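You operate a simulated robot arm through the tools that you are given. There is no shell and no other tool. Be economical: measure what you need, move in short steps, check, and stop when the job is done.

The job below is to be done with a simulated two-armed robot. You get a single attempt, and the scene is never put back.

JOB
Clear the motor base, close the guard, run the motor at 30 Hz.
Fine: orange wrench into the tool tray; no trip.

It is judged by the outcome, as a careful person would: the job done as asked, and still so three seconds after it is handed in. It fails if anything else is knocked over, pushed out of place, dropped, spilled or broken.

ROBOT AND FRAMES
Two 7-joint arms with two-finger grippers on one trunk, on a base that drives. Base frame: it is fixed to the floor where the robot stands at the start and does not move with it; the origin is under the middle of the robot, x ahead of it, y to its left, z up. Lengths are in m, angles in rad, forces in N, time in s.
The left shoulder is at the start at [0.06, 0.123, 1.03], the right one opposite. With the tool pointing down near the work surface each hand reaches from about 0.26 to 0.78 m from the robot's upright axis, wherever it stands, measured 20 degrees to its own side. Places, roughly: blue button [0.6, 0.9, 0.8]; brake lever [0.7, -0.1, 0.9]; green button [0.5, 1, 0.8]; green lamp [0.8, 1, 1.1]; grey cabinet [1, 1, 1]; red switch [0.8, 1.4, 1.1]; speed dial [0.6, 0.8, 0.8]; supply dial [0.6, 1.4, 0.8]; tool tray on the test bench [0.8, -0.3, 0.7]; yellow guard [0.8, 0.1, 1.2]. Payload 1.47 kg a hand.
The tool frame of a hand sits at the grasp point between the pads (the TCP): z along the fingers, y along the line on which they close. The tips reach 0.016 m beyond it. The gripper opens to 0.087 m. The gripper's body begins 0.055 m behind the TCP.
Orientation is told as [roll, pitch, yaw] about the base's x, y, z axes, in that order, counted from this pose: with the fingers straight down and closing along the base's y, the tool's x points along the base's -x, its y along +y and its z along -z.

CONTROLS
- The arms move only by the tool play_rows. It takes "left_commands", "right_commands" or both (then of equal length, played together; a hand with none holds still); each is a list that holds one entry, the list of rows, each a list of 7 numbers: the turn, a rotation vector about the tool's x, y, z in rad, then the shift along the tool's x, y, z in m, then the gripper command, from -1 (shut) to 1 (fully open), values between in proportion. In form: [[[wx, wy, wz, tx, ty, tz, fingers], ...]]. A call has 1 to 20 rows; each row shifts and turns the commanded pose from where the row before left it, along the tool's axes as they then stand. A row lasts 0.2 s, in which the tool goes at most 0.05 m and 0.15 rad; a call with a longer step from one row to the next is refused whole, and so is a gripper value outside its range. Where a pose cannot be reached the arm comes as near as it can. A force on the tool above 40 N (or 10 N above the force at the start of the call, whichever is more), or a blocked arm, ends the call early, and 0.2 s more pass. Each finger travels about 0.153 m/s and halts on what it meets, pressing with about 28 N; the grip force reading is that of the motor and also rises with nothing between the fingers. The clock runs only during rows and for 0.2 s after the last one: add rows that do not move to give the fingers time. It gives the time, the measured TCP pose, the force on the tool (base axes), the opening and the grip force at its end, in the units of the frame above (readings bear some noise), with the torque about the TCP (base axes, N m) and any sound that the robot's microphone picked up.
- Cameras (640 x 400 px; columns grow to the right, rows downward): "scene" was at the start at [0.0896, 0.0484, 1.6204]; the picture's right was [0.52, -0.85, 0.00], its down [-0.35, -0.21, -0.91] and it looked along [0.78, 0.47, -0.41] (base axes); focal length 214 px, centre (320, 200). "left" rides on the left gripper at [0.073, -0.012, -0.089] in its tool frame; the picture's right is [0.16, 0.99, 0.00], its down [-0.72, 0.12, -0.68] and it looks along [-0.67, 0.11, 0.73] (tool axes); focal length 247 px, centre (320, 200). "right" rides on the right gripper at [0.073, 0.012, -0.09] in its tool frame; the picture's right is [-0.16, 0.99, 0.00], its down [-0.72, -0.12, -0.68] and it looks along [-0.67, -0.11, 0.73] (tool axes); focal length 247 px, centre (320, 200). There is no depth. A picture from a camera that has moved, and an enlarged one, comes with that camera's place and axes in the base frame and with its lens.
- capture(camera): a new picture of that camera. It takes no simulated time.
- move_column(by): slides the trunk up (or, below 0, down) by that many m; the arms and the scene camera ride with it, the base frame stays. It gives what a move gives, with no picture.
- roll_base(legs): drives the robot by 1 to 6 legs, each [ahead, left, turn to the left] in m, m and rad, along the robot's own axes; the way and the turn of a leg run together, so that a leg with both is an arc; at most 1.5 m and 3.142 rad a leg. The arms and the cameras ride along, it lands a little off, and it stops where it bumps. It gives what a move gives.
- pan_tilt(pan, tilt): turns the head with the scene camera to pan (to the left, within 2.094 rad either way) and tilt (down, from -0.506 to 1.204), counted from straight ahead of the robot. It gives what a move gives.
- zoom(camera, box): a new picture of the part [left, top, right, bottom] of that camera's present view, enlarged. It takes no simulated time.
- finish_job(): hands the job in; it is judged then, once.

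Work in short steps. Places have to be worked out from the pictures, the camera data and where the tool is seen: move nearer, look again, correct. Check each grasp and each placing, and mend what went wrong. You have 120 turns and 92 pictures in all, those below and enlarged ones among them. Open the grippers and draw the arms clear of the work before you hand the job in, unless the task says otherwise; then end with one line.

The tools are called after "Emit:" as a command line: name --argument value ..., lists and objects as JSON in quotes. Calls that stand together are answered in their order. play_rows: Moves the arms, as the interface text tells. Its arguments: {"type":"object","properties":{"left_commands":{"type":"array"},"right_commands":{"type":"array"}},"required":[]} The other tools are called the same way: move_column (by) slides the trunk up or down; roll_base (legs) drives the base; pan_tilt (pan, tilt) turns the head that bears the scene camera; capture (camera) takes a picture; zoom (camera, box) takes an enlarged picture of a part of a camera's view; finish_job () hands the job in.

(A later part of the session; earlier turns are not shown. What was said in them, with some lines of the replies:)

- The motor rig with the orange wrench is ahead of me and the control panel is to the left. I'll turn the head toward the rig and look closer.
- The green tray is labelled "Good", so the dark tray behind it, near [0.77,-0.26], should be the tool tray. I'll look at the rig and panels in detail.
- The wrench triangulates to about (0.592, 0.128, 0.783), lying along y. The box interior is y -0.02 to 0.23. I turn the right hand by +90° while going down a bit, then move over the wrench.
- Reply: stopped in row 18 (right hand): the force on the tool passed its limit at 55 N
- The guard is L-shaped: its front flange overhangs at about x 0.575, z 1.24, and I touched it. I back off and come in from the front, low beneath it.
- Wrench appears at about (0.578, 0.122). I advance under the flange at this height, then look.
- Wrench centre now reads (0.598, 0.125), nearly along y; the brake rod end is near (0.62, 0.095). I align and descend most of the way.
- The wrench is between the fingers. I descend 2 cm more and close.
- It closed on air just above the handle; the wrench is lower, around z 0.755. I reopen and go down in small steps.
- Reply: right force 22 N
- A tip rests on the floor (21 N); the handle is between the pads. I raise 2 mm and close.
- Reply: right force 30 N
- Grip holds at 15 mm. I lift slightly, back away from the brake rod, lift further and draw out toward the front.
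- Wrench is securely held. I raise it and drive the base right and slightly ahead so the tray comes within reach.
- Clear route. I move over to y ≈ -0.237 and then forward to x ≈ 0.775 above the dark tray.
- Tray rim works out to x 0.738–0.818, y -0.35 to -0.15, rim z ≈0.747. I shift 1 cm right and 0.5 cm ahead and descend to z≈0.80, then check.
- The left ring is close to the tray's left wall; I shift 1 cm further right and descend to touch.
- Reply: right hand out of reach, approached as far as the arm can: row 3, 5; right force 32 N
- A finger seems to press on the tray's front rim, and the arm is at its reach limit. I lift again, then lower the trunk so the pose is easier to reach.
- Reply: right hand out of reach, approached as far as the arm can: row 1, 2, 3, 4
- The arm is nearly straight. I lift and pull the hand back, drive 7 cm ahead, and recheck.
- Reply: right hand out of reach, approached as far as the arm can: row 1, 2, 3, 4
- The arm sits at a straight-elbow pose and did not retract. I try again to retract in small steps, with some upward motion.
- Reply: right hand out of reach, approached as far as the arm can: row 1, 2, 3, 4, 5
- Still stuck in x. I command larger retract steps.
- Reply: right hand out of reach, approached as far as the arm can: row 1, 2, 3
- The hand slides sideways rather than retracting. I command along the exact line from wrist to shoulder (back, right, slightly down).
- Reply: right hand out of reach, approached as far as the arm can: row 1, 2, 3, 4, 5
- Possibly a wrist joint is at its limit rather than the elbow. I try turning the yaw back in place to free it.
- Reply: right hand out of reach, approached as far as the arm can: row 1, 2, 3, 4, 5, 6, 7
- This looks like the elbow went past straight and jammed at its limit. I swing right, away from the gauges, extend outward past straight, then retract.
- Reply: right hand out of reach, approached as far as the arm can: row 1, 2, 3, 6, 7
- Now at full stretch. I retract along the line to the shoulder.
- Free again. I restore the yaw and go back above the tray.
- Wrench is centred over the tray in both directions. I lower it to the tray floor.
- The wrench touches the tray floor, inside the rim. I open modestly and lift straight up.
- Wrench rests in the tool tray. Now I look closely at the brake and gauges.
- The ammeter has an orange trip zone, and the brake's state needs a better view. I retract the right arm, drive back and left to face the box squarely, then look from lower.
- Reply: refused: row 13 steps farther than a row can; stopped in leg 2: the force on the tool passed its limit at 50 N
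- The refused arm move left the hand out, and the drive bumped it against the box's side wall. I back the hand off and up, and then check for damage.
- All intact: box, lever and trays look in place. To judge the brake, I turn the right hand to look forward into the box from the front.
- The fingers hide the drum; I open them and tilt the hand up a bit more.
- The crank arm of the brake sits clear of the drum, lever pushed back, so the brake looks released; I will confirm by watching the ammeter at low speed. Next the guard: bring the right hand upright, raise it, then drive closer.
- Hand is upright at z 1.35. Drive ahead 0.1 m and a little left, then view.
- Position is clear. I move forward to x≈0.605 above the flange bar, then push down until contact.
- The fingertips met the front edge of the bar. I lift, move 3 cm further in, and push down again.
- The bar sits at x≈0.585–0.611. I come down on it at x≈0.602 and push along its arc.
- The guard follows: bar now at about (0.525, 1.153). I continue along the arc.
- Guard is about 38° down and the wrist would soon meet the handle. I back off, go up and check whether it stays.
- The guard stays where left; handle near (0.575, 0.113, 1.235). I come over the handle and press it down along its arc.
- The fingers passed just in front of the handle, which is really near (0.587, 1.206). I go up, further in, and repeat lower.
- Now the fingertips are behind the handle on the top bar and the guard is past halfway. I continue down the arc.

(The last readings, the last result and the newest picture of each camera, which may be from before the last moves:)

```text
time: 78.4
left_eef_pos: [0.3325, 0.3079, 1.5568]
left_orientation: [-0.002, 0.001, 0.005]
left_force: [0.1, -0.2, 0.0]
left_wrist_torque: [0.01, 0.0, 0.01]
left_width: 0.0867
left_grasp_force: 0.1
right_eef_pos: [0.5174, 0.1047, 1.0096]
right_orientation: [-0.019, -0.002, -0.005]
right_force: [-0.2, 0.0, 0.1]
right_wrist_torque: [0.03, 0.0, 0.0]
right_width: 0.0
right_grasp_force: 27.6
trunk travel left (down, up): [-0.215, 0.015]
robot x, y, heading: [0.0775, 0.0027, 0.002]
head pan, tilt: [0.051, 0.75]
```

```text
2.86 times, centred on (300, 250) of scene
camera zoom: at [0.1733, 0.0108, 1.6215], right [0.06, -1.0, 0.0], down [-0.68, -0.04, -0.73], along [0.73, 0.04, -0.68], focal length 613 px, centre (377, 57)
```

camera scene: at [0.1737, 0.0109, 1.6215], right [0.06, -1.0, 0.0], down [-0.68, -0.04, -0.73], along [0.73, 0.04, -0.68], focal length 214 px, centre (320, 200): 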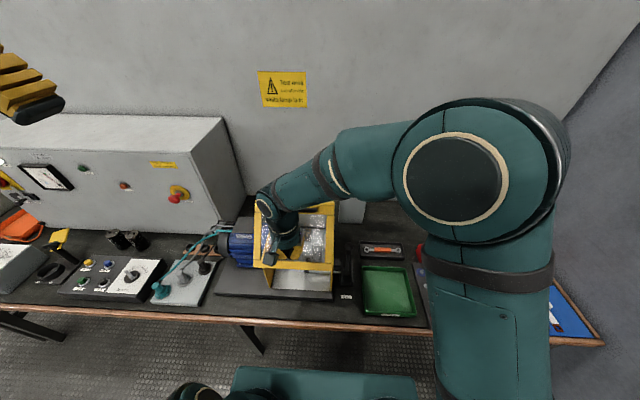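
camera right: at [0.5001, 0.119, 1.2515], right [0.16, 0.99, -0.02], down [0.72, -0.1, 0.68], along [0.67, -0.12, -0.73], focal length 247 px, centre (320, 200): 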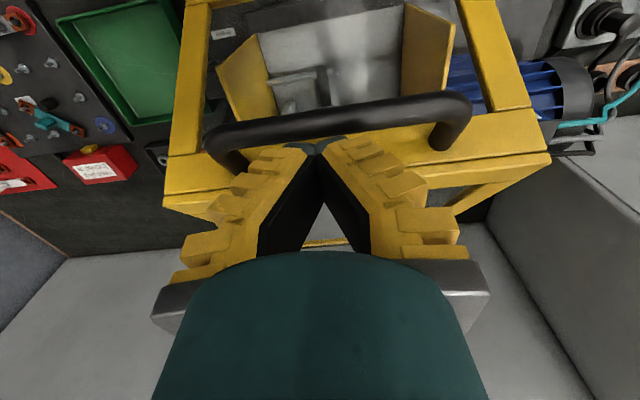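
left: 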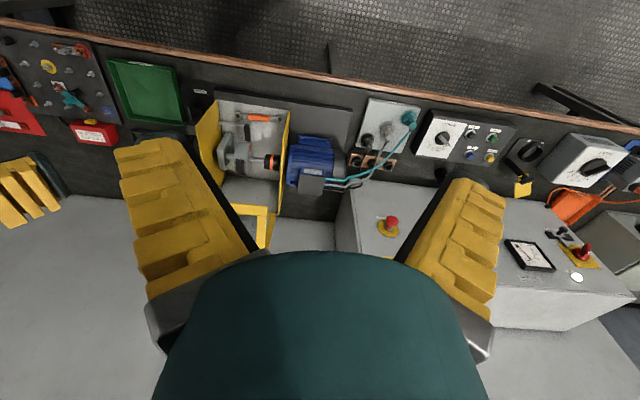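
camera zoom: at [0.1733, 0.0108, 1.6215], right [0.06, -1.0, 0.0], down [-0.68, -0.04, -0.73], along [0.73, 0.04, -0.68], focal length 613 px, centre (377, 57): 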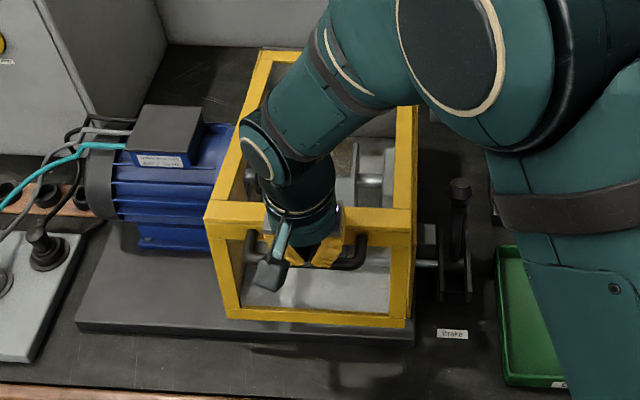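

Nearly closed. I press down until it meets firm resistance.

Emit:
play_rows --right_commands '[[[0, 0, 0, 0, 0, 0.01, -1], [0, 0, 0, 0, 0, 0.01, -1], [0, 0, 0, 0, 0, 0.01, -1], [0, 0, 0, 0, 0, 0.008, -1], [0, 0, 0, 0, 0, 0.006, -1], [0, 0, 0, 0, 0, 0.006, -1]]]'

Emit:
zoom --camera "scene" --box '[220, 180, 380, 320]'

```text
time: 79.8
left_eef_pos: [0.3328, 0.3073, 1.5571]
left_orientation: [-0.001, 0.0, 0.005]
left_force: [-1.2, 0.1, 0.1]
left_wrist_torque: [0.0, -0.02, -0.02]
left_width: 0.087
left_grasp_force: 0.0
right_eef_pos: [0.5188, 0.1051, 0.9626]
right_orientation: [-0.021, -0.004, -0.004]
right_force: [0.3, 0.4, 4.3]
right_wrist_torque: [0.05, 0.02, 0.01]
right_width: 0.0
right_grasp_force: 28.0
trunk travel left (down, up): [-0.215, 0.015]
robot x, y, heading: [0.0759, 0.0069, 0.007]
head pan, tilt: [0.051, 0.75]
```

```text
2.86 times, centred on (300, 250) of scene
camera zoom: at [0.1731, 0.0109, 1.6216], right [0.06, -1.0, 0.0], down [-0.68, -0.04, -0.73], along [0.73, 0.04, -0.68], focal length 613 px, centre (377, 57)
```

zoom: 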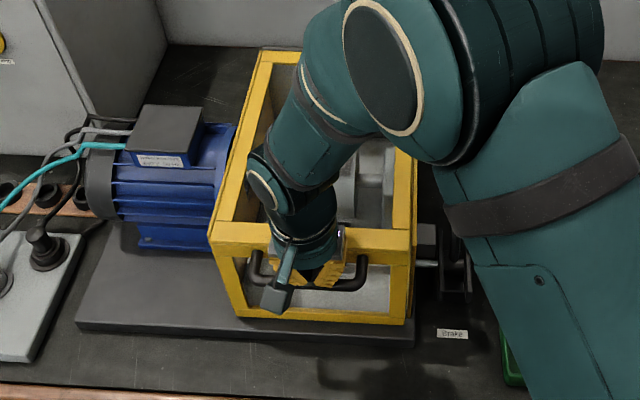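

Still giving way slowly; press a bit more.

Emit:
play_rows --right_commands '[[[0, 0, 0, 0, 0, 0.008, -1], [0, 0, 0, 0, 0, 0.008, -1], [0, 0, 0, 0, 0, 0.008, -1], [0, 0, 0, 0, 0, 0.006, -1], [0, 0, 0, 0, 0, 0.0, -1]]]'

Emit:
capture --camera "right"

```text
time: 80.2
left_eef_pos: [0.332, 0.3058, 1.5572]
left_orientation: [-0.001, -0.001, 0.003]
left_force: [0.7, -0.3, 0.5]
left_wrist_torque: [-0.02, 0.05, -0.02]
left_width: 0.087
left_grasp_force: 0.0
right_eef_pos: [0.5185, 0.1057, 0.9595]
right_orientation: [-0.016, -0.006, -0.004]
right_force: [-11.5, -6.1, 26.1]
right_wrist_torque: [0.12, 0.36, 0.03]
right_width: 0.0058
right_grasp_force: 28.7
trunk travel left (down, up): [-0.215, 0.015]
robot x, y, heading: [0.0811, 0.0039, 0.004]
head pan, tilt: [0.051, 0.75]
stopped in row 1 (right hand): the force on the tool passed its limit at 50 N (the readings are from after the stop); the commanded pose is now the measured one
```

```text
28 pictures are left
camera right: at [0.4456, 0.1174, 1.0484], right [0.16, 0.99, -0.02], down [0.72, -0.11, 0.69], along [0.68, -0.12, -0.73], focal length 247 px, centre (320, 200)
```

right: 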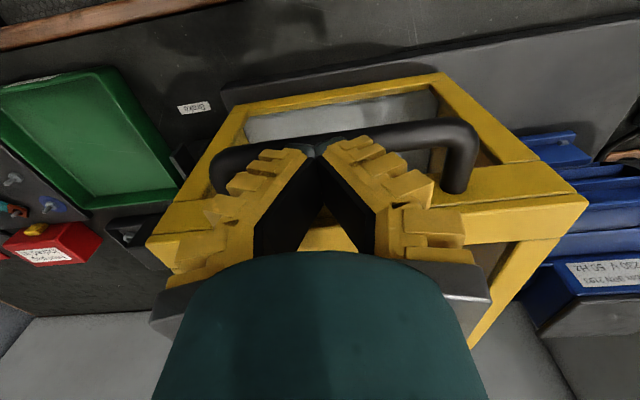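

Firm stop reached. I lift the hand out, pull back, and check the guard is fully down.

Emit:
play_rows --right_commands '[[[0, 0, 0, 0, 0, -0.02, -1], [0, 0, 0, 0, 0, -0.04, -1], [0, 0, 0, 0, 0, -0.05, -1], [0, 0, 0, 0, 0, -0.05, -1], [0, 0, 0, 0.03, 0, -0.04, -1], [0, 0, 0, 0.045, 0, 0, -1], [0, 0, 0, 0.045, 0, 0, -1], [0, 0, 0, 0.04, 0, 0, -1], [0, 0, 0, 0, 0, 0, -1]]]'

Emit:
zoom --camera "scene" --box '[200, 180, 420, 320]'

```text
time: 82.2
left_eef_pos: [0.3338, 0.3073, 1.5547]
left_orientation: [-0.003, 0.0, 0.003]
left_force: [-0.1, -0.6, -0.8]
left_wrist_torque: [0.02, 0.02, 0.01]
left_width: 0.0869
left_grasp_force: 0.0
right_eef_pos: [0.3629, 0.1105, 1.1549]
right_orientation: [-0.016, -0.003, -0.004]
right_force: [-0.5, -0.5, -0.5]
right_wrist_torque: [0.01, 0.01, -0.01]
right_width: 0.0002
right_grasp_force: 27.6
trunk travel left (down, up): [-0.215, 0.015]
robot x, y, heading: [0.0766, 0.0072, 0.008]
head pan, tilt: [0.051, 0.75]
```

```text
2.86 times, centred on (310, 250) of scene
camera zoom: at [0.1746, 0.0112, 1.6214], right [0.06, -1.0, 0.0], down [-0.68, -0.04, -0.73], along [0.73, 0.04, -0.68], focal length 613 px, centre (349, 57)
```

zoom: 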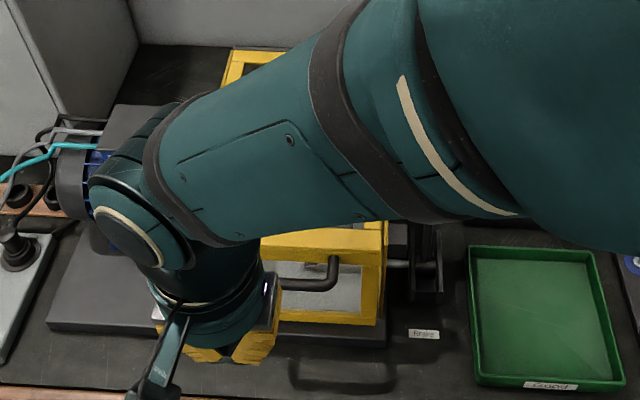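

The arm blocks the view. I drive back 8 cm and left toward the panel, then look back at the guard and at the panel.

Emit:
roll_base --legs '[[-0.06, 0, 0], [0, 0.8, 0]]'

Emit:
pan_tilt --pan -0.3 --tilt 0.6

Emit:
capture --camera "scene"

```text
time: 90.1
left_eef_pos: [0.2704, 1.1013, 1.5573]
left_orientation: [-0.003, 0.001, 0.0]
left_force: [0.5, 0.0, -0.2]
left_wrist_torque: [0.02, 0.02, 0.0]
left_width: 0.0871
left_grasp_force: 0.1
right_eef_pos: [0.3001, 0.903, 1.1548]
right_orientation: [-0.017, -0.008, -0.006]
right_force: [-0.4, 0.3, 0.2]
right_wrist_torque: [-0.04, -0.02, 0.0]
right_width: 0.0001
right_grasp_force: 27.8
trunk travel left (down, up): [-0.215, 0.015]
robot x, y, heading: [0.0172, 0.8034, -0.002]
head pan, tilt: [0.051, 0.75]
```

```text
time: 91.0
left_eef_pos: [0.2709, 1.1019, 1.5567]
left_orientation: [-0.002, 0.0, 0.001]
left_force: [-0.1, -0.6, -0.3]
left_wrist_torque: [-0.02, -0.02, 0.02]
left_width: 0.0869
left_grasp_force: 0.0
right_eef_pos: [0.2995, 0.9045, 1.1549]
right_orientation: [-0.016, -0.007, -0.009]
right_force: [-0.3, 0.7, -0.4]
right_wrist_torque: [-0.02, 0.02, 0.02]
right_width: 0.0001
right_grasp_force: 28.4
trunk travel left (down, up): [-0.215, 0.015]
robot x, y, heading: [0.0181, 0.8037, -0.001]
head pan, tilt: [-0.3, 0.6]
```

```text
26 pictures are left
camera scene: at [0.1112, 0.7758, 1.6343], right [-0.29, -0.96, 0.0], down [-0.54, 0.17, -0.82], along [0.79, -0.24, -0.57], focal length 214 px, centre (320, 200)
```

scene: 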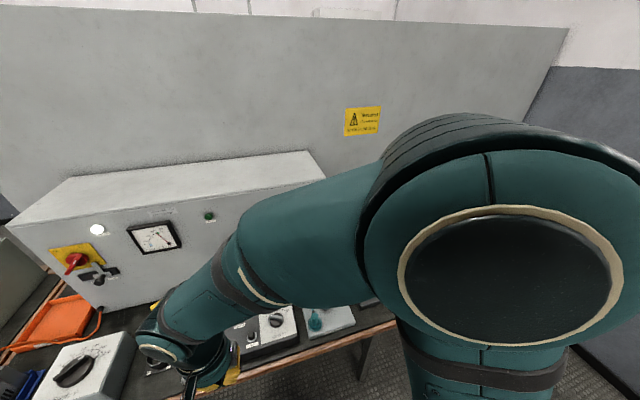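

The right arm blocks the head camera. I move it aside to the right.

Emit:
play_rows --right_commands '[[[0, 0, 0, -0.012, -0.045, 0, -1], [0, 0, 0, -0.012, -0.045, 0, -1], [0, 0, 0, -0.012, -0.045, 0, -1], [0, 0, 0, -0.012, -0.045, 0, -1], [0, 0, 0, -0.012, -0.045, 0, -1], [0, 0, 0, -0.012, -0.045, 0, -1], [0, 0, 0, -0.012, -0.045, 0, -1], [0, 0, 0, -0.012, -0.045, 0, -1], [0, 0, 0, -0.012, -0.045, 0, -1], [0, 0, 0, -0.0, -0.045, 0, -1]]]'

Emit:
capture --camera "scene"

```text
time: 93.2
left_eef_pos: [0.269, 1.1007, 1.5563]
left_orientation: [0.0, 0.001, -0.002]
left_force: [-1.1, 0.3, -0.2]
left_wrist_torque: [0.0, -0.05, -0.01]
left_width: 0.0869
left_grasp_force: 0.0
right_eef_pos: [0.4027, 0.4549, 1.1622]
right_orientation: [-0.015, -0.004, -0.007]
right_force: [-0.5, 0.1, 0.3]
right_wrist_torque: [-0.01, 0.01, 0.01]
right_width: 0.0
right_grasp_force: 28.0
trunk travel left (down, up): [-0.215, 0.015]
robot x, y, heading: [0.0176, 0.8015, 0.003]
head pan, tilt: [-0.3, 0.6]
```

```text
25 pictures are left
camera scene: at [0.1109, 0.7747, 1.6343], right [-0.29, -0.96, 0.0], down [-0.54, 0.17, -0.83], along [0.79, -0.24, -0.56], focal length 214 px, centre (320, 200)
```

scene: 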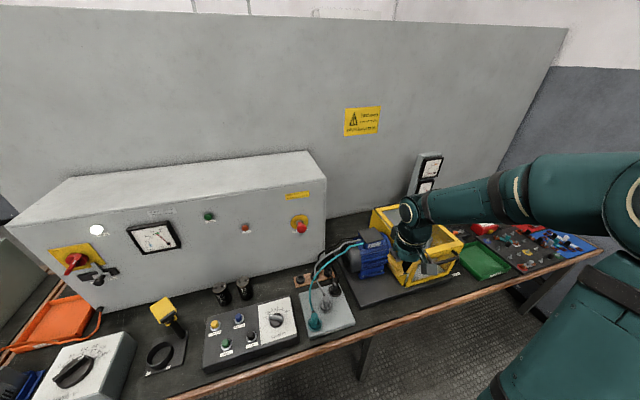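

Good view. I zoom on the cabinet, the control panel, and the gauges/guard.

Emit:
zoom --camera "scene" --box '[40, 190, 330, 370]'

Emit:
zoom --camera "scene" --box '[330, 140, 500, 300]'

Emit:
zoom --camera "scene" --box '[190, 290, 310, 370]'

```text
2.21 times, centred on (185, 280) of scene
camera zoom: at [0.1109, 0.7747, 1.6343], right [-0.29, -0.96, 0.0], down [-0.54, 0.17, -0.83], along [0.79, -0.24, -0.56], focal length 473 px, centre (618, 23)
```

zoom: 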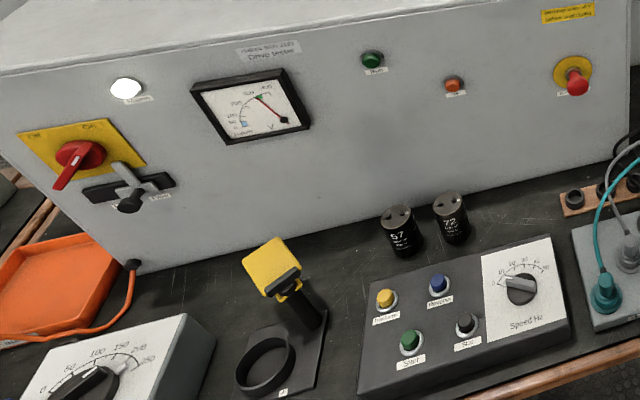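

```text
2.50 times, centred on (415, 220) of scene
camera zoom: at [0.1109, 0.7747, 1.6343], right [-0.29, -0.96, 0.0], down [-0.54, 0.17, -0.83], along [0.79, -0.24, -0.56], focal length 536 px, centre (82, 150)
```

zoom: 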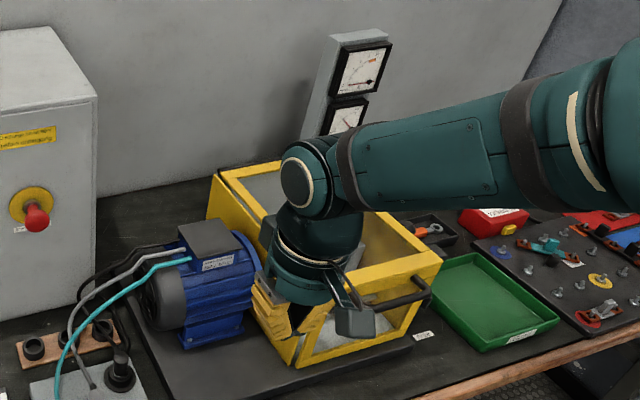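

```text
5.00 times, centred on (250, 330) of scene
camera zoom: at [0.1109, 0.7747, 1.6343], right [-0.29, -0.96, 0.0], down [-0.54, 0.17, -0.83], along [0.79, -0.24, -0.56], focal length 1072 px, centre (670, -450)
```

zoom: 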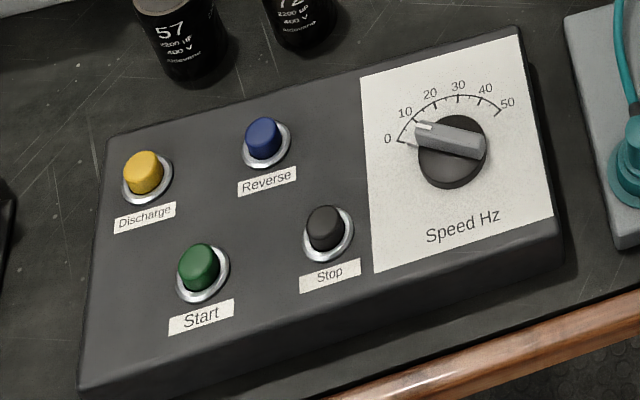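

Guard is flush shut; white lamp on (live), voltmeter up, dial at 0. 0→50 Hz spans about 140°, 30 Hz ≈ 84° clockwise from 0. I lower the left hand with closed fingers in front of the panel and look with its camera.

Emit:
play_rows --left_commands '[[[0, 0, 0, -0.005, -0.015, 0.038, -1], [0, 0, 0, -0.005, -0.015, 0.038, -1], [0, 0, 0, -0.005, -0.015, 0.038, -1], [0, 0, 0, -0.005, -0.015, 0.038, -1], [0, 0, 0, -0.005, -0.015, 0.038, -1], [0, 0, 0, -0.005, -0.015, 0.038, -1], [0, 0, 0, -0.005, -0.015, 0.038, -1], [0, 0, 0, -0.005, -0.015, 0.038, -1], [0, 0, 0, -0.005, -0.015, 0.038, -1], [0, 0, 0, -0.005, -0.015, 0.038, -1], [0, 0, 0, -0.005, -0.015, 0.038, -1], [0, 0, 0, -0.005, -0.015, 0.038, -1], [0, 0, 0, 0, 0, 0, -1]]]'

Emit:
capture --camera "left"

```text
time: 96.0
left_eef_pos: [0.3292, 0.9198, 1.1025]
left_orientation: [-0.002, 0.001, 0.001]
left_force: [-0.4, 0.2, -0.8]
left_wrist_torque: [-0.03, -0.01, 0.02]
left_width: 0.0003
left_grasp_force: 27.9
right_eef_pos: [0.402, 0.4558, 1.1615]
right_orientation: [-0.016, -0.008, -0.007]
right_force: [-0.6, 0.1, -0.4]
right_wrist_torque: [-0.01, 0.02, 0.02]
right_width: 0.0001
right_grasp_force: 27.5
trunk travel left (down, up): [-0.215, 0.015]
robot x, y, heading: [0.0159, 0.8045, -0.002]
head pan, tilt: [-0.3, 0.6]
```

```text
21 pictures are left
camera left: at [0.2571, 0.9079, 1.1922], right [-0.16, 0.99, 0.0], down [0.72, 0.12, 0.68], along [0.67, 0.11, -0.73], focal length 247 px, centre (320, 200)
```

left: 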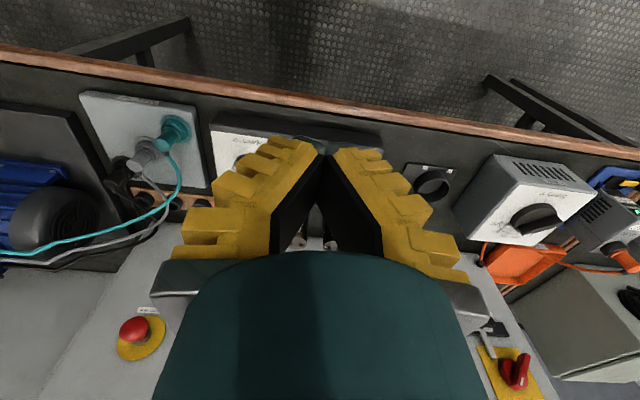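

Triangulated: Start button ≈(0.532, 0.997, 0.792), dial ≈(0.561, 0.815, 0.793). I move the closed left fingers above Start.

Emit:
play_rows --left_commands '[[[0, 0, 0, -0.0254, 0.0096, 0.0325, -1], [0, 0, 0, -0.0254, 0.0096, 0.0325, -1], [0, 0, 0, -0.0254, 0.0096, 0.0325, -1], [0, 0, 0, -0.0254, 0.0096, 0.0325, -1], [0, 0, 0, -0.0254, 0.0096, 0.0325, -1], [0, 0, 0, -0.0254, 0.0096, 0.0325, -1], [0, 0, 0, -0.0254, 0.0096, 0.0325, -1], [0, 0, 0, -0.0254, 0.0096, 0.0325, -1], [0, 0, 0, 0, 0, 0, -1]]]'

Emit:
zoom --camera "scene" --box '[170, 260, 330, 380]'

Emit:
capture --camera "left"

```text
time: 98.0
left_eef_pos: [0.5322, 0.998, 0.8425]
left_orientation: [-0.002, 0.001, 0.0]
left_force: [0.4, -0.3, 0.1]
left_wrist_torque: [0.01, 0.0, 0.01]
left_width: 0.0
left_grasp_force: 28.1
right_eef_pos: [0.4016, 0.4559, 1.1626]
right_orientation: [-0.016, -0.006, -0.008]
right_force: [-1.0, -0.1, 0.2]
right_wrist_torque: [-0.04, -0.01, -0.01]
right_width: 0.0
right_grasp_force: 28.0
trunk travel left (down, up): [-0.215, 0.015]
robot x, y, heading: [0.0156, 0.8002, -0.003]
head pan, tilt: [-0.3, 0.6]
```

```text
3.33 times, centred on (250, 320) of scene
camera zoom: at [0.1101, 0.7754, 1.6344], right [-0.29, -0.96, 0.0], down [-0.54, 0.17, -0.83], along [0.79, -0.24, -0.56], focal length 715 px, centre (553, -200)
```

zoom: 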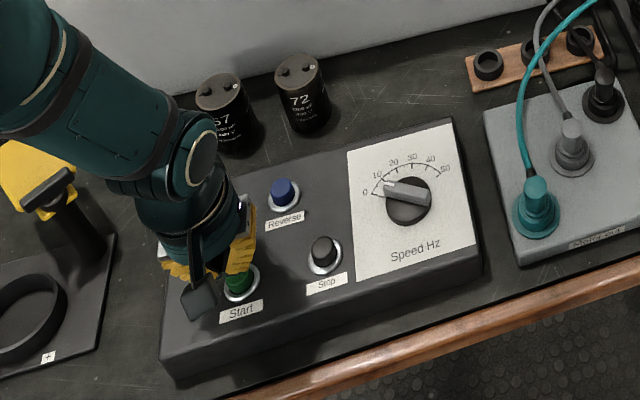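

```text
19 pictures are left
camera left: at [0.4604, 0.9862, 0.9315], right [-0.16, 0.99, 0.0], down [0.72, 0.12, 0.68], along [0.67, 0.11, -0.73], focal length 247 px, centre (320, 200)
```

left: 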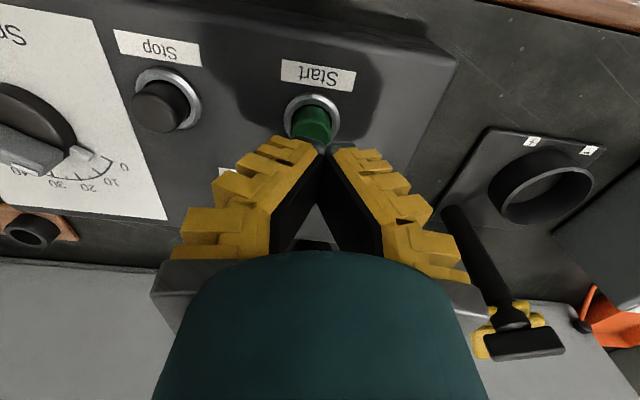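

The button is at about (0.525, 0.992). I nudge over and press down in small steps.

Emit:
play_rows --left_commands '[[[0, 0, 0, 0.007, -0.006, 0.01, -1], [0, 0, 0, 0, 0, 0.01, -1], [0, 0, 0, 0, 0, 0.006, -1], [0, 0, 0, 0, 0, 0.005, -1], [0, 0, 0, 0, 0, 0.004, -1], [0, 0, 0, 0, 0, 0.003, -1]]]'

```text
time: 99.3
left_eef_pos: [0.5272, 0.9919, 0.8026]
left_orientation: [-0.001, 0.0, 0.0]
left_force: [-0.4, 2.3, 5.1]
left_wrist_torque: [0.05, 0.0, 0.01]
left_width: 0.006
left_grasp_force: 28.4
right_eef_pos: [0.4019, 0.4555, 1.1614]
right_orientation: [-0.016, -0.004, -0.007]
right_force: [-0.3, -0.3, 0.9]
right_wrist_torque: [0.04, 0.04, -0.07]
right_width: 0.0002
right_grasp_force: 28.0
trunk travel left (down, up): [-0.215, 0.015]
robot x, y, heading: [0.0163, 0.8035, 0.0]
head pan, tilt: [-0.3, 0.6]
heard: click
```

A click was heard. I lift off and look at the lamps and gauges.

Emit:
play_rows --left_commands '[[[0, 0, 0, 0, 0, -0.02, -1], [0, 0, 0, 0, 0, -0.04, -1], [0, 0, 0, 0, 0, -0.04, -1], [0, 0, 0, 0, 0, 0, -1]]]'

Emit:
capture --camera "scene"

```text
time: 100.3
left_eef_pos: [0.5246, 0.9933, 0.9005]
left_orientation: [-0.002, 0.001, 0.001]
left_force: [0.3, 0.1, -0.2]
left_wrist_torque: [0.01, 0.06, 0.03]
left_width: 0.0
left_grasp_force: 28.3
right_eef_pos: [0.4036, 0.4567, 1.1624]
right_orientation: [-0.015, -0.006, -0.007]
right_force: [-0.4, -1.1, -1.0]
right_wrist_torque: [0.01, 0.02, 0.0]
right_width: 0.0001
right_grasp_force: 28.6
trunk travel left (down, up): [-0.215, 0.015]
robot x, y, heading: [0.0173, 0.8009, 0.001]
head pan, tilt: [-0.3, 0.6]
```

```text
18 pictures are left
camera scene: at [0.1119, 0.7759, 1.6342], right [-0.29, -0.96, 0.0], down [-0.54, 0.17, -0.82], along [0.79, -0.24, -0.57], focal length 214 px, centre (320, 200)
```

scene: 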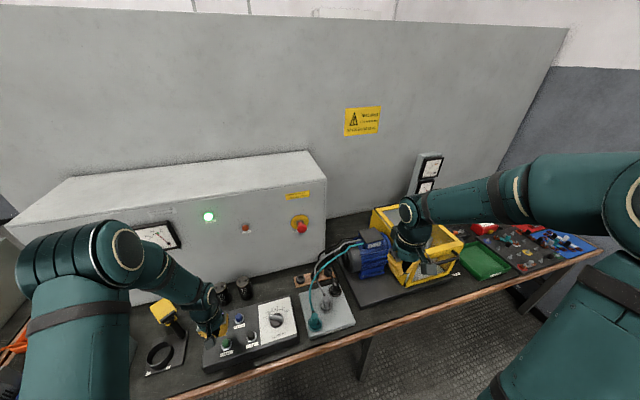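

Green run lamp is lit. I move over the dial, turning the left hand to yaw ≈ +70° with the fingers part open.

Emit:
play_rows --left_commands '[[[0, 0, 0, -0.009, -0.0445, 0, -1], [0, 0, 0, -0.009, -0.0445, 0, -1], [0, 0, 0, -0.009, -0.0445, 0, -1], [0, 0, 0, -0.009, -0.0445, 0, -0.3], [0, 0, -0.1356, 0, 0, 0, -0.15], [0, 0, -0.1356, 0, 0, 0, -0.15], [0, 0, -0.1356, 0, 0, 0, -0.15], [0, 0, -0.1356, 0, 0, 0, -0.15], [0, 0, -0.1356, 0, 0, 0, -0.15], [0, 0, -0.1356, 0, 0, 0, -0.15], [0, 0, -0.1356, 0, 0, 0, -0.15], [0, 0, -0.1356, 0, 0, 0, -0.15], [0, 0, -0.1356, 0, 0, 0, -0.15], [0, 0, 0, 0, 0, 0.04, -0.15], [0, 0, 0, 0, 0, 0, -0.15]]]'

Emit:
capture --camera "left"

Emit:
zoom --camera "scene" --box '[210, 270, 330, 370]'

```text
time: 103.5
left_eef_pos: [0.5643, 0.8147, 0.8641]
left_orientation: [-0.001, 0.003, 1.223]
left_force: [0.7, -0.2, -0.1]
left_wrist_torque: [-0.01, -0.01, 0.0]
left_width: 0.0429
left_grasp_force: 4.1
right_eef_pos: [0.4006, 0.4559, 1.1626]
right_orientation: [-0.015, -0.007, -0.007]
right_force: [-0.2, 0.2, -0.5]
right_wrist_torque: [-0.02, 0.0, -0.01]
right_width: 0.0
right_grasp_force: 28.5
trunk travel left (down, up): [-0.215, 0.015]
robot x, y, heading: [0.0125, 0.8013, -0.0]
head pan, tilt: [-0.3, 0.6]
```

```text
17 pictures are left
camera left: at [0.5495, 0.7425, 0.9531], right [-0.98, 0.19, 0.0], down [0.14, 0.72, 0.68], along [0.13, 0.67, -0.73], focal length 247 px, centre (320, 200)
```

left: 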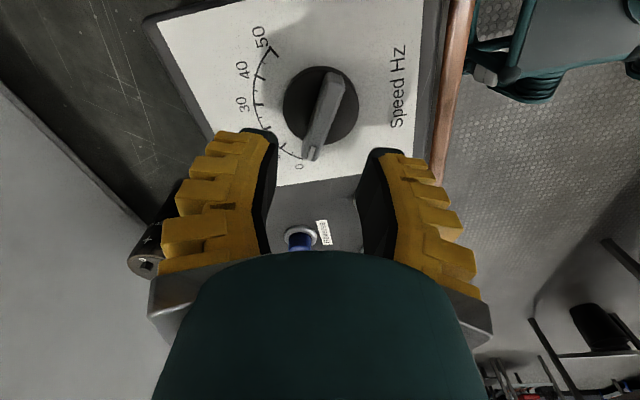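

```text
4.00 times, centred on (270, 320) of scene
camera zoom: at [0.1101, 0.7758, 1.6344], right [-0.29, -0.96, 0.0], down [-0.54, 0.17, -0.83], along [0.79, -0.24, -0.56], focal length 858 px, centre (520, -280)
```

zoom: 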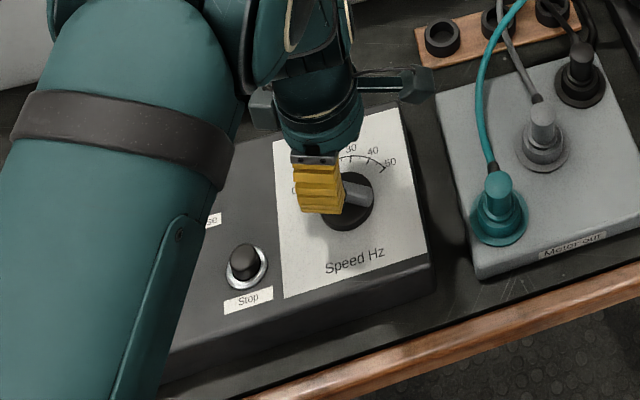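

Dial bar centred under the hand, at about 62°. I correct the yaw a little, descend and grip.

Emit:
play_rows --left_commands '[[[0, 0, 0.12, 0, 0, 0.02, -0.15], [0, 0, 0, 0, 0, 0.02, -0.15], [0, 0, 0, 0, 0, 0.012, -0.15], [0, 0, 0, 0, 0, 0.008, -0.15], [0, 0, 0, 0, 0, 0, -0.15]]]'

Emit:
capture --camera "left"

```text
time: 104.8
left_eef_pos: [0.563, 0.8121, 0.8028]
left_orientation: [0.0, 0.002, 1.1]
left_force: [-6.9, 0.9, 5.8]
left_wrist_torque: [0.01, 0.19, 0.01]
left_width: 0.0484
left_grasp_force: 7.4
right_eef_pos: [0.401, 0.4575, 1.1628]
right_orientation: [-0.016, -0.008, -0.006]
right_force: [0.2, -0.7, -0.5]
right_wrist_torque: [0.03, 0.0, 0.02]
right_width: 0.0002
right_grasp_force: 28.3
trunk travel left (down, up): [-0.215, 0.015]
robot x, y, heading: [0.0167, 0.8035, 0.002]
head pan, tilt: [-0.3, 0.6]
```

```text
15 pictures are left
camera left: at [0.5409, 0.7421, 0.8917], right [-0.95, 0.31, 0.0], down [0.23, 0.7, 0.68], along [0.21, 0.65, -0.73], focal length 247 px, centre (320, 200)
```

left: 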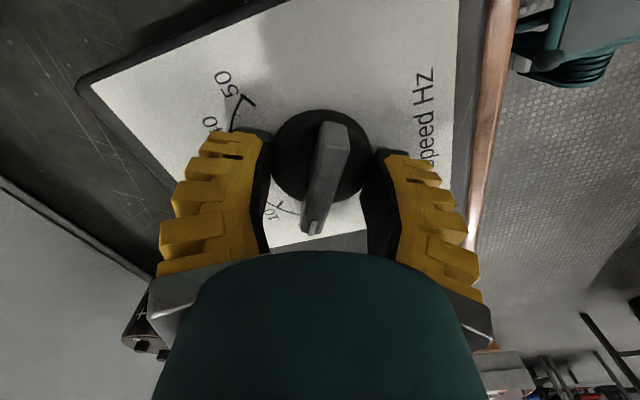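

The tips straddle the round base of the knob. I raise 8 mm so that the pads close on the bar.

Emit:
play_rows --left_commands '[[[0, 0, 0, 0, 0, -0.009, -0.15], [0, 0, 0, 0, 0, 0, -0.4], [0, 0, 0, 0, 0, 0, -0.7], [0, 0, 0, 0, 0, 0, -1], [0, 0, 0, 0, 0, 0, -1]]]'

Emit:
capture --camera "left"

```text
time: 106.0
left_eef_pos: [0.5615, 0.8137, 0.8148]
left_orientation: [-0.002, 0.001, 1.101]
left_force: [-0.8, 1.9, 11.5]
left_wrist_torque: [0.08, -0.03, -0.53]
left_width: 0.0075
left_grasp_force: 29.6
right_eef_pos: [0.4018, 0.456, 1.1617]
right_orientation: [-0.015, -0.006, -0.007]
right_force: [0.2, 0.3, -0.2]
right_wrist_torque: [-0.03, 0.01, 0.01]
right_width: 0.0
right_grasp_force: 27.5
trunk travel left (down, up): [-0.215, 0.015]
robot x, y, heading: [0.0138, 0.8004, -0.0]
head pan, tilt: [-0.3, 0.6]
```

```text
14 pictures are left
camera left: at [0.5408, 0.7431, 0.9026], right [-0.95, 0.31, 0.0], down [0.22, 0.7, 0.68], along [0.21, 0.65, -0.73], focal length 247 px, centre (320, 200)
```

left: 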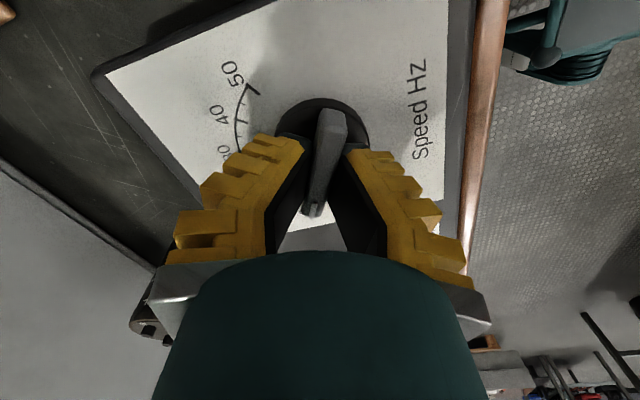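

The bar is gripped. I turn clockwise slowly by 0.5 rad (≈10 Hz) and check the gauges.

Emit:
play_rows --left_commands '[[[0, 0, 0.05, 0, 0, 0, -1], [0, 0, 0.05, 0, 0, 0, -1], [0, 0, 0.05, 0, 0, 0, -1], [0, 0, 0.05, 0, 0, 0, -1], [0, 0, 0.05, 0, 0, 0, -1], [0, 0, 0.05, 0, 0, 0, -1], [0, 0, 0.05, 0, 0, 0, -1], [0, 0, 0.05, 0, 0, 0, -1], [0, 0, 0.05, 0, 0, 0, -1], [0, 0, 0.05, 0, 0, 0, -1], [0, 0, 0, 0, 0, 0, -1], [0, 0, 0, 0, 0, 0, -1], [0, 0, 0, 0, 0, 0, -1]]]'

Emit:
capture --camera "left"

Emit:
zoom --camera "scene" --box '[400, 140, 460, 210]'

```text
time: 108.8
left_eef_pos: [0.5642, 0.8124, 0.8132]
left_orientation: [-0.002, -0.001, 0.6]
left_force: [8.8, -20.7, 12.4]
left_wrist_torque: [-0.18, -0.05, 0.06]
left_width: 0.0072
left_grasp_force: 30.4
right_eef_pos: [0.4028, 0.4545, 1.1622]
right_orientation: [-0.012, -0.005, -0.007]
right_force: [-0.3, -0.7, 0.4]
right_wrist_torque: [-0.02, 0.03, -0.02]
right_width: 0.0
right_grasp_force: 27.8
trunk travel left (down, up): [-0.215, 0.015]
robot x, y, heading: [0.0178, 0.7985, 0.001]
head pan, tilt: [-0.3, 0.6]
```

```text
13 pictures are left
camera left: at [0.5105, 0.7619, 0.902], right [-0.69, 0.73, 0.0], down [0.53, 0.51, 0.68], along [0.49, 0.47, -0.73], focal length 247 px, centre (320, 200)
```

left: 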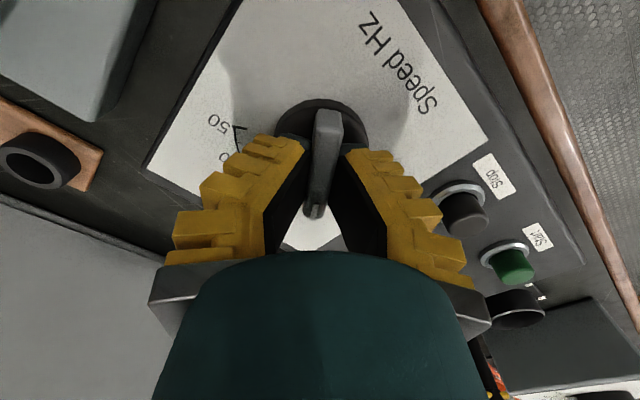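

```text
5.71 times, centred on (430, 175) of scene
camera zoom: at [0.1111, 0.7734, 1.6343], right [-0.3, -0.96, 0.0], down [-0.54, 0.17, -0.82], along [0.79, -0.24, -0.57], focal length 1226 px, centre (-309, 343)
```

zoom: 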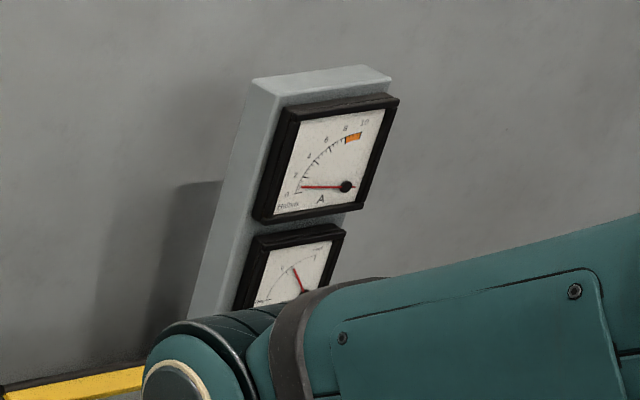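

Current is under 1 A, so no braking load. I ease the sideways force and keep turning, to about 25 Hz, then check the scale.

Emit:
play_rows --left_commands '[[[0, 0, 0.05, 0.001, -0.003, 0, -1], [0, 0, 0.05, 0, 0, 0, -1], [0, 0, 0.05, 0, 0, 0, -1], [0, 0, 0.05, 0, 0, 0, -1], [0, 0, 0.05, 0, 0, 0, -1], [0, 0, 0.05, 0, 0, 0, -1], [0, 0, 0.05, 0, 0, 0, -1], [0, 0, 0.05, 0, 0, 0, -1], [0, 0, 0.05, 0, 0, 0, -1], [0, 0, 0.05, 0, 0, 0, -1], [0, 0, 0.05, 0, 0, 0, -1], [0, 0, 0.05, 0, 0, 0, -1], [0, 0, 0.05, 0, 0, 0, -1], [0, 0, 0, 0, 0, 0, -1], [0, 0, 0, 0, 0, 0, -1]]]'

Emit:
capture --camera "left"

Emit:
zoom --camera "scene" --box '[400, 140, 460, 210]'

```text
time: 112.0
left_eef_pos: [0.5646, 0.8113, 0.8122]
left_orientation: [-0.002, 0.001, -0.047]
left_force: [5.9, -4.1, 13.0]
left_wrist_torque: [-0.04, -0.05, 0.0]
left_width: 0.0086
left_grasp_force: 29.6
right_eef_pos: [0.402, 0.4554, 1.1608]
right_orientation: [-0.016, -0.005, -0.006]
right_force: [0.0, -0.4, -0.1]
right_wrist_torque: [0.01, -0.01, -0.04]
right_width: 0.0
right_grasp_force: 27.7
trunk travel left (down, up): [-0.215, 0.015]
robot x, y, heading: [0.0169, 0.8017, -0.002]
head pan, tilt: [-0.3, 0.6]
```

```text
11 pictures are left
camera left: at [0.4913, 0.803, 0.9014], right [-0.11, 0.99, 0.0], down [0.73, 0.08, 0.68], along [0.68, 0.07, -0.73], focal length 247 px, centre (320, 200)
```

left: 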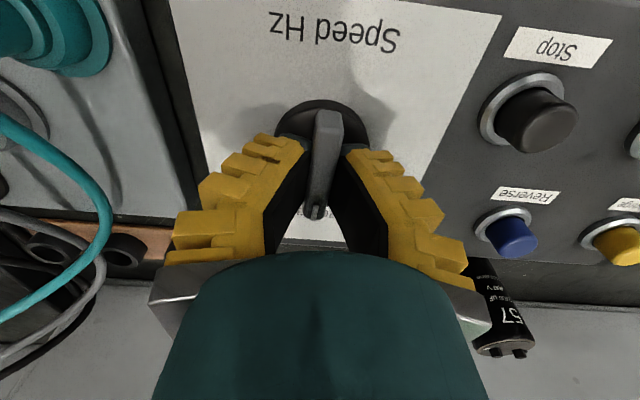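

```text
5.71 times, centred on (430, 175) of scene
camera zoom: at [0.1107, 0.7753, 1.6344], right [-0.3, -0.96, 0.0], down [-0.54, 0.17, -0.83], along [0.79, -0.24, -0.56], focal length 1226 px, centre (-309, 343)
```

zoom: 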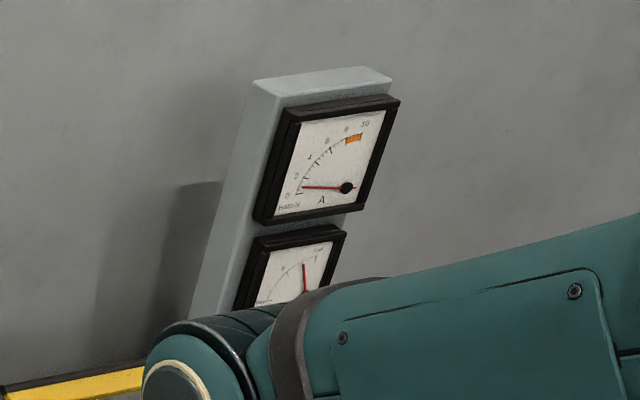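

Running fine, forward, below 1 A. At yaw ≈ -0.05 it should read ~26 Hz; I turn 0.2 rad more, then release and lift to read the scale.

Emit:
play_rows --left_commands '[[[0, 0, 0.05, 0, -0.001, 0, -1], [0, 0, 0.05, 0, 0, 0, -1], [0, 0, 0.05, 0, 0, 0, -1], [0, 0, 0.047, 0, 0, 0, -1], [0, 0, 0, 0, 0, 0, -1], [0, 0, 0, 0, 0, 0, -0.6], [0, 0, 0, 0, 0, 0, -0.15], [0, 0, 0, 0, 0, -0.01, -0.15], [0, 0, 0, 0, 0, -0.03, -0.15], [0, 0, 0, 0, 0, -0.04, -0.15], [0, 0, 0, 0.03, 0, -0.02, 0.5], [0, 0, 0, 0.03, 0, 0, 1], [0, 0, 0, 0.03, 0, 0, 1], [0, 0, 0, 0, 0, 0, 1]]]'

Emit:
zoom --camera "left" --box '[240, 20, 420, 150]'

```text
time: 115.0
left_eef_pos: [0.4774, 0.8323, 0.9131]
left_orientation: [-0.001, -0.001, -0.242]
left_force: [-0.2, 0.9, -0.6]
left_wrist_torque: [-0.03, 0.02, 0.0]
left_width: 0.0871
left_grasp_force: 0.0
right_eef_pos: [0.4025, 0.4556, 1.1618]
right_orientation: [-0.016, -0.004, -0.007]
right_force: [-0.5, -0.4, -0.1]
right_wrist_torque: [-0.04, -0.01, 0.0]
right_width: 0.0
right_grasp_force: 28.2
trunk travel left (down, up): [-0.215, 0.015]
robot x, y, heading: [0.0186, 0.8012, 0.001]
head pan, tilt: [-0.3, 0.6]
```

```text
3.08 times, centred on (330, 85) of left
camera zoom: at [0.405, 0.839, 1.0015], right [0.08, 1.0, 0.0], down [0.73, -0.06, 0.68], along [0.68, -0.06, -0.73], focal length 760 px, centre (289, 554)
```

zoom: 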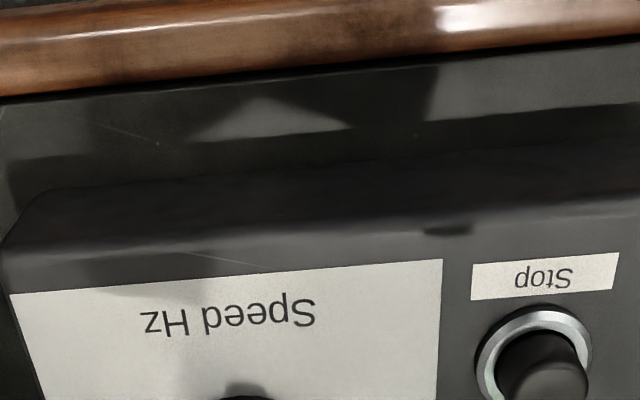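

Wrong crop; the dial is lower in the frame. I crop there and also check with the head camera.

Emit:
zoom --camera "left" --box '[230, 110, 390, 250]'

Emit:
zoom --camera "scene" --box '[240, 280, 320, 350]'

```text
2.86 times, centred on (310, 180) of left
camera zoom: at [0.405, 0.839, 1.0015], right [0.08, 1.0, 0.0], down [0.73, -0.06, 0.68], along [0.68, -0.06, -0.73], focal length 706 px, centre (349, 257)
```

zoom: 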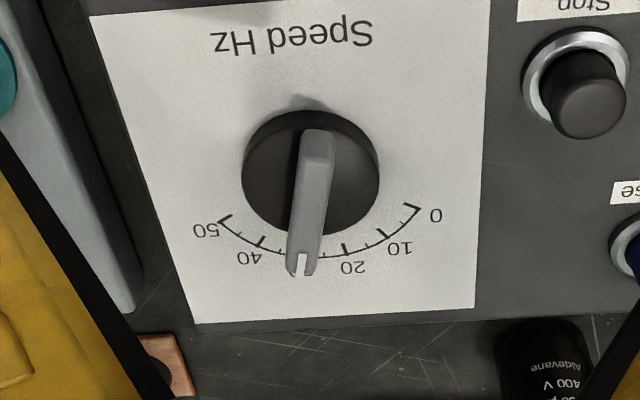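

```text
5.71 times, centred on (280, 315) of scene
camera zoom: at [0.1118, 0.7757, 1.6343], right [-0.29, -0.96, 0.0], down [-0.54, 0.17, -0.82], along [0.79, -0.24, -0.57], focal length 1226 px, centre (549, -457)
```

zoom: 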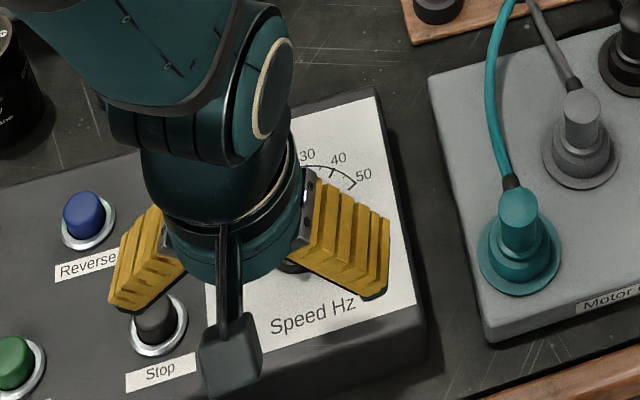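

The pointer covers the 30 mark; I estimate ~30.5 Hz. I shift the camera right over the dial axis for a parallax-free reading, and read the gauges.

Emit:
play_rows --left_commands '[[[0, 0, -0.12, 0.0, -0.0344, -0.01, 1], [0, 0, -0.12, 0, 0, 0, 1], [0, 0, 0, 0, 0, 0, 1]]]'

Emit:
zoom --camera "left" --box '[260, 110, 380, 210]'

Emit:
zoom --camera "scene" --box '[400, 140, 460, 210]'

```text
time: 115.8
left_eef_pos: [0.4682, 0.7976, 0.9208]
left_orientation: [0.001, 0.0, -0.001]
left_force: [0.6, -0.1, 0.7]
left_wrist_torque: [0.0, 0.02, 0.01]
left_width: 0.0871
left_grasp_force: 0.1
right_eef_pos: [0.402, 0.4565, 1.1622]
right_orientation: [-0.015, -0.005, -0.008]
right_force: [-0.1, -0.6, -0.6]
right_wrist_torque: [0.01, -0.01, 0.0]
right_width: 0.0
right_grasp_force: 27.8
trunk travel left (down, up): [-0.215, 0.015]
robot x, y, heading: [0.0172, 0.8008, 0.0]
head pan, tilt: [-0.3, 0.6]
```

```text
4.00 times, centred on (320, 160) of left
camera zoom: at [0.3966, 0.7866, 1.0101], right [-0.16, 0.99, 0.0], down [0.72, 0.11, 0.68], along [0.67, 0.11, -0.73], focal length 988 px, centre (320, 360)
```

zoom: 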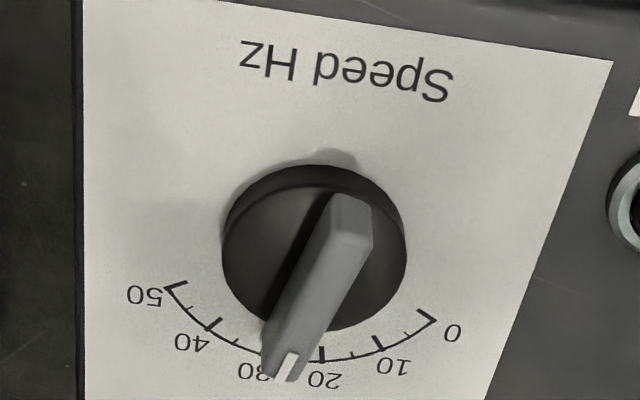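

```text
5.71 times, centred on (430, 175) of scene
camera zoom: at [0.1109, 0.775, 1.6343], right [-0.29, -0.96, 0.0], down [-0.54, 0.17, -0.83], along [0.79, -0.24, -0.56], focal length 1226 px, centre (-309, 343)
```

zoom: 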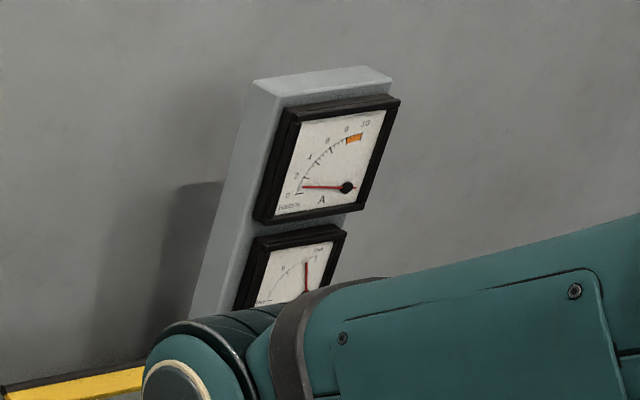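

Averaging both views gives 30 Hz within about half a hertz, with the motor running forward under 1 A. I draw both arms clear, grippers open.

Emit:
play_rows --left_commands '[[[0, 0, 0, 0.01, 0.01, -0.045, 1], [0, 0, 0, 0.01, 0.01, -0.045, 1], [0, 0, 0, 0.01, 0.02, -0.04, 1], [0, 0, 0, 0.02, 0.03, -0.03, 1], [0, 0, 0, 0.02, 0.03, -0.03, 1], [0, 0, 0, 0.02, 0.03, -0.02, 1], [0, 0, 0, 0, 0, 0, 1]]]' --right_commands '[[[0, 0, 0, 0.02, 0, -0.01, 1], [0, 0, 0, 0.02, 0, -0.01, 1], [0, 0, 0, 0.02, 0, -0.01, 1], [0, 0, 0, 0.02, 0, -0.01, 1], [0, 0, 0, 0.0, 0, 0, 1], [0, 0, 0, 0.0, 0, 0, 1], [0, 0, 0, 0, 0, 0, 1]]]'

Emit:
capture --camera "scene"

Emit:
zoom --camera "scene" --box '[190, 270, 310, 350]'

```text
time: 117.3
left_eef_pos: [0.3775, 0.9299, 1.1304]
left_orientation: [-0.001, 0.004, -0.003]
left_force: [0.2, -0.3, -0.3]
left_wrist_torque: [-0.02, 0.05, 0.0]
left_width: 0.0871
left_grasp_force: 0.1
right_eef_pos: [0.3233, 0.4554, 1.2007]
right_orientation: [-0.015, -0.005, -0.007]
right_force: [0.3, -0.9, -0.8]
right_wrist_torque: [0.03, 0.02, 0.03]
right_width: 0.0871
right_grasp_force: 0.1
trunk travel left (down, up): [-0.215, 0.015]
robot x, y, heading: [0.0211, 0.7976, 0.0]
head pan, tilt: [-0.3, 0.6]
```

```text
4 pictures are left
camera scene: at [0.1125, 0.7745, 1.6342], right [-0.29, -0.96, 0.0], down [-0.54, 0.17, -0.82], along [0.79, -0.24, -0.57], focal length 214 px, centre (320, 200)
```

scene: 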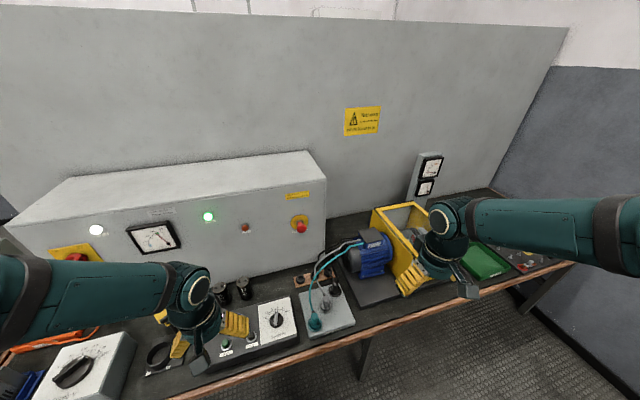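

```text
5.00 times, centred on (250, 310) of scene
camera zoom: at [0.1125, 0.7745, 1.6342], right [-0.29, -0.96, 0.0], down [-0.54, 0.17, -0.82], along [0.79, -0.24, -0.57], focal length 1072 px, centre (670, -350)
```

zoom: 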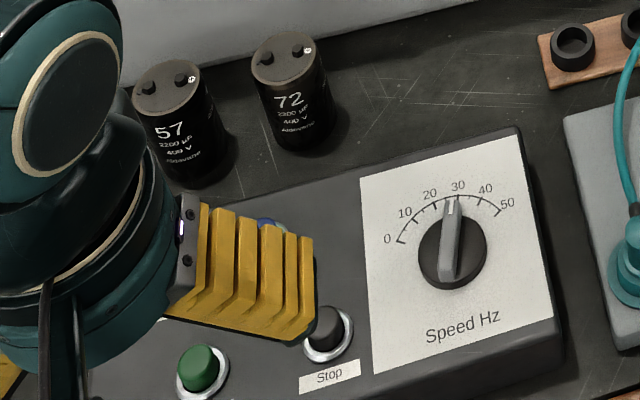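

The head view suggests it may read a bit under 30. I take a high-magnification look at the dial.

Emit:
zoom --camera "scene" --box '[258, 303, 298, 331]'

```text
14.29 times, centred on (278, 317) of scene
camera zoom: at [0.1125, 0.7745, 1.6342], right [-0.29, -0.96, 0.0], down [-0.54, 0.17, -0.82], along [0.79, -0.24, -0.57], focal length 3064 px, centre (920, -1471)
```

zoom: 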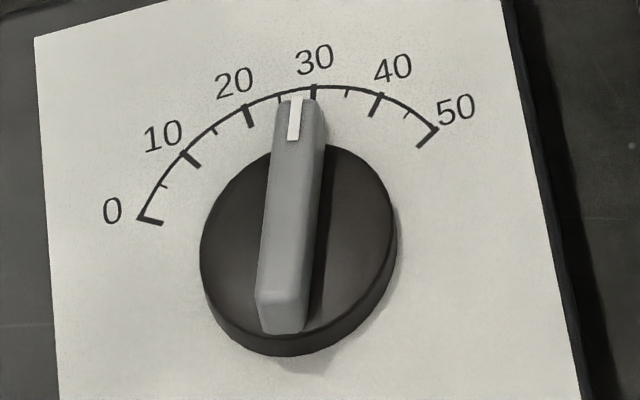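

At high magnification the ticks fit 24° per 10 Hz, and the pointer stands at -12.4°, which is 30.2 Hz. The run lamp is green, the guard is shut, the wrench is in the tool tray and both arms are clear, so I hand the job in.

Emit:
finish_job

```text
The job is handed in.
```

The orange wrench is in the tool tray, the guard is shut and the motor is running forward at about 30 Hz, drawing under 1 A, with no trip. One base move bumped the right hand against the side of the guard box at about 50 N; pictures afterwards showed nothing displaced.
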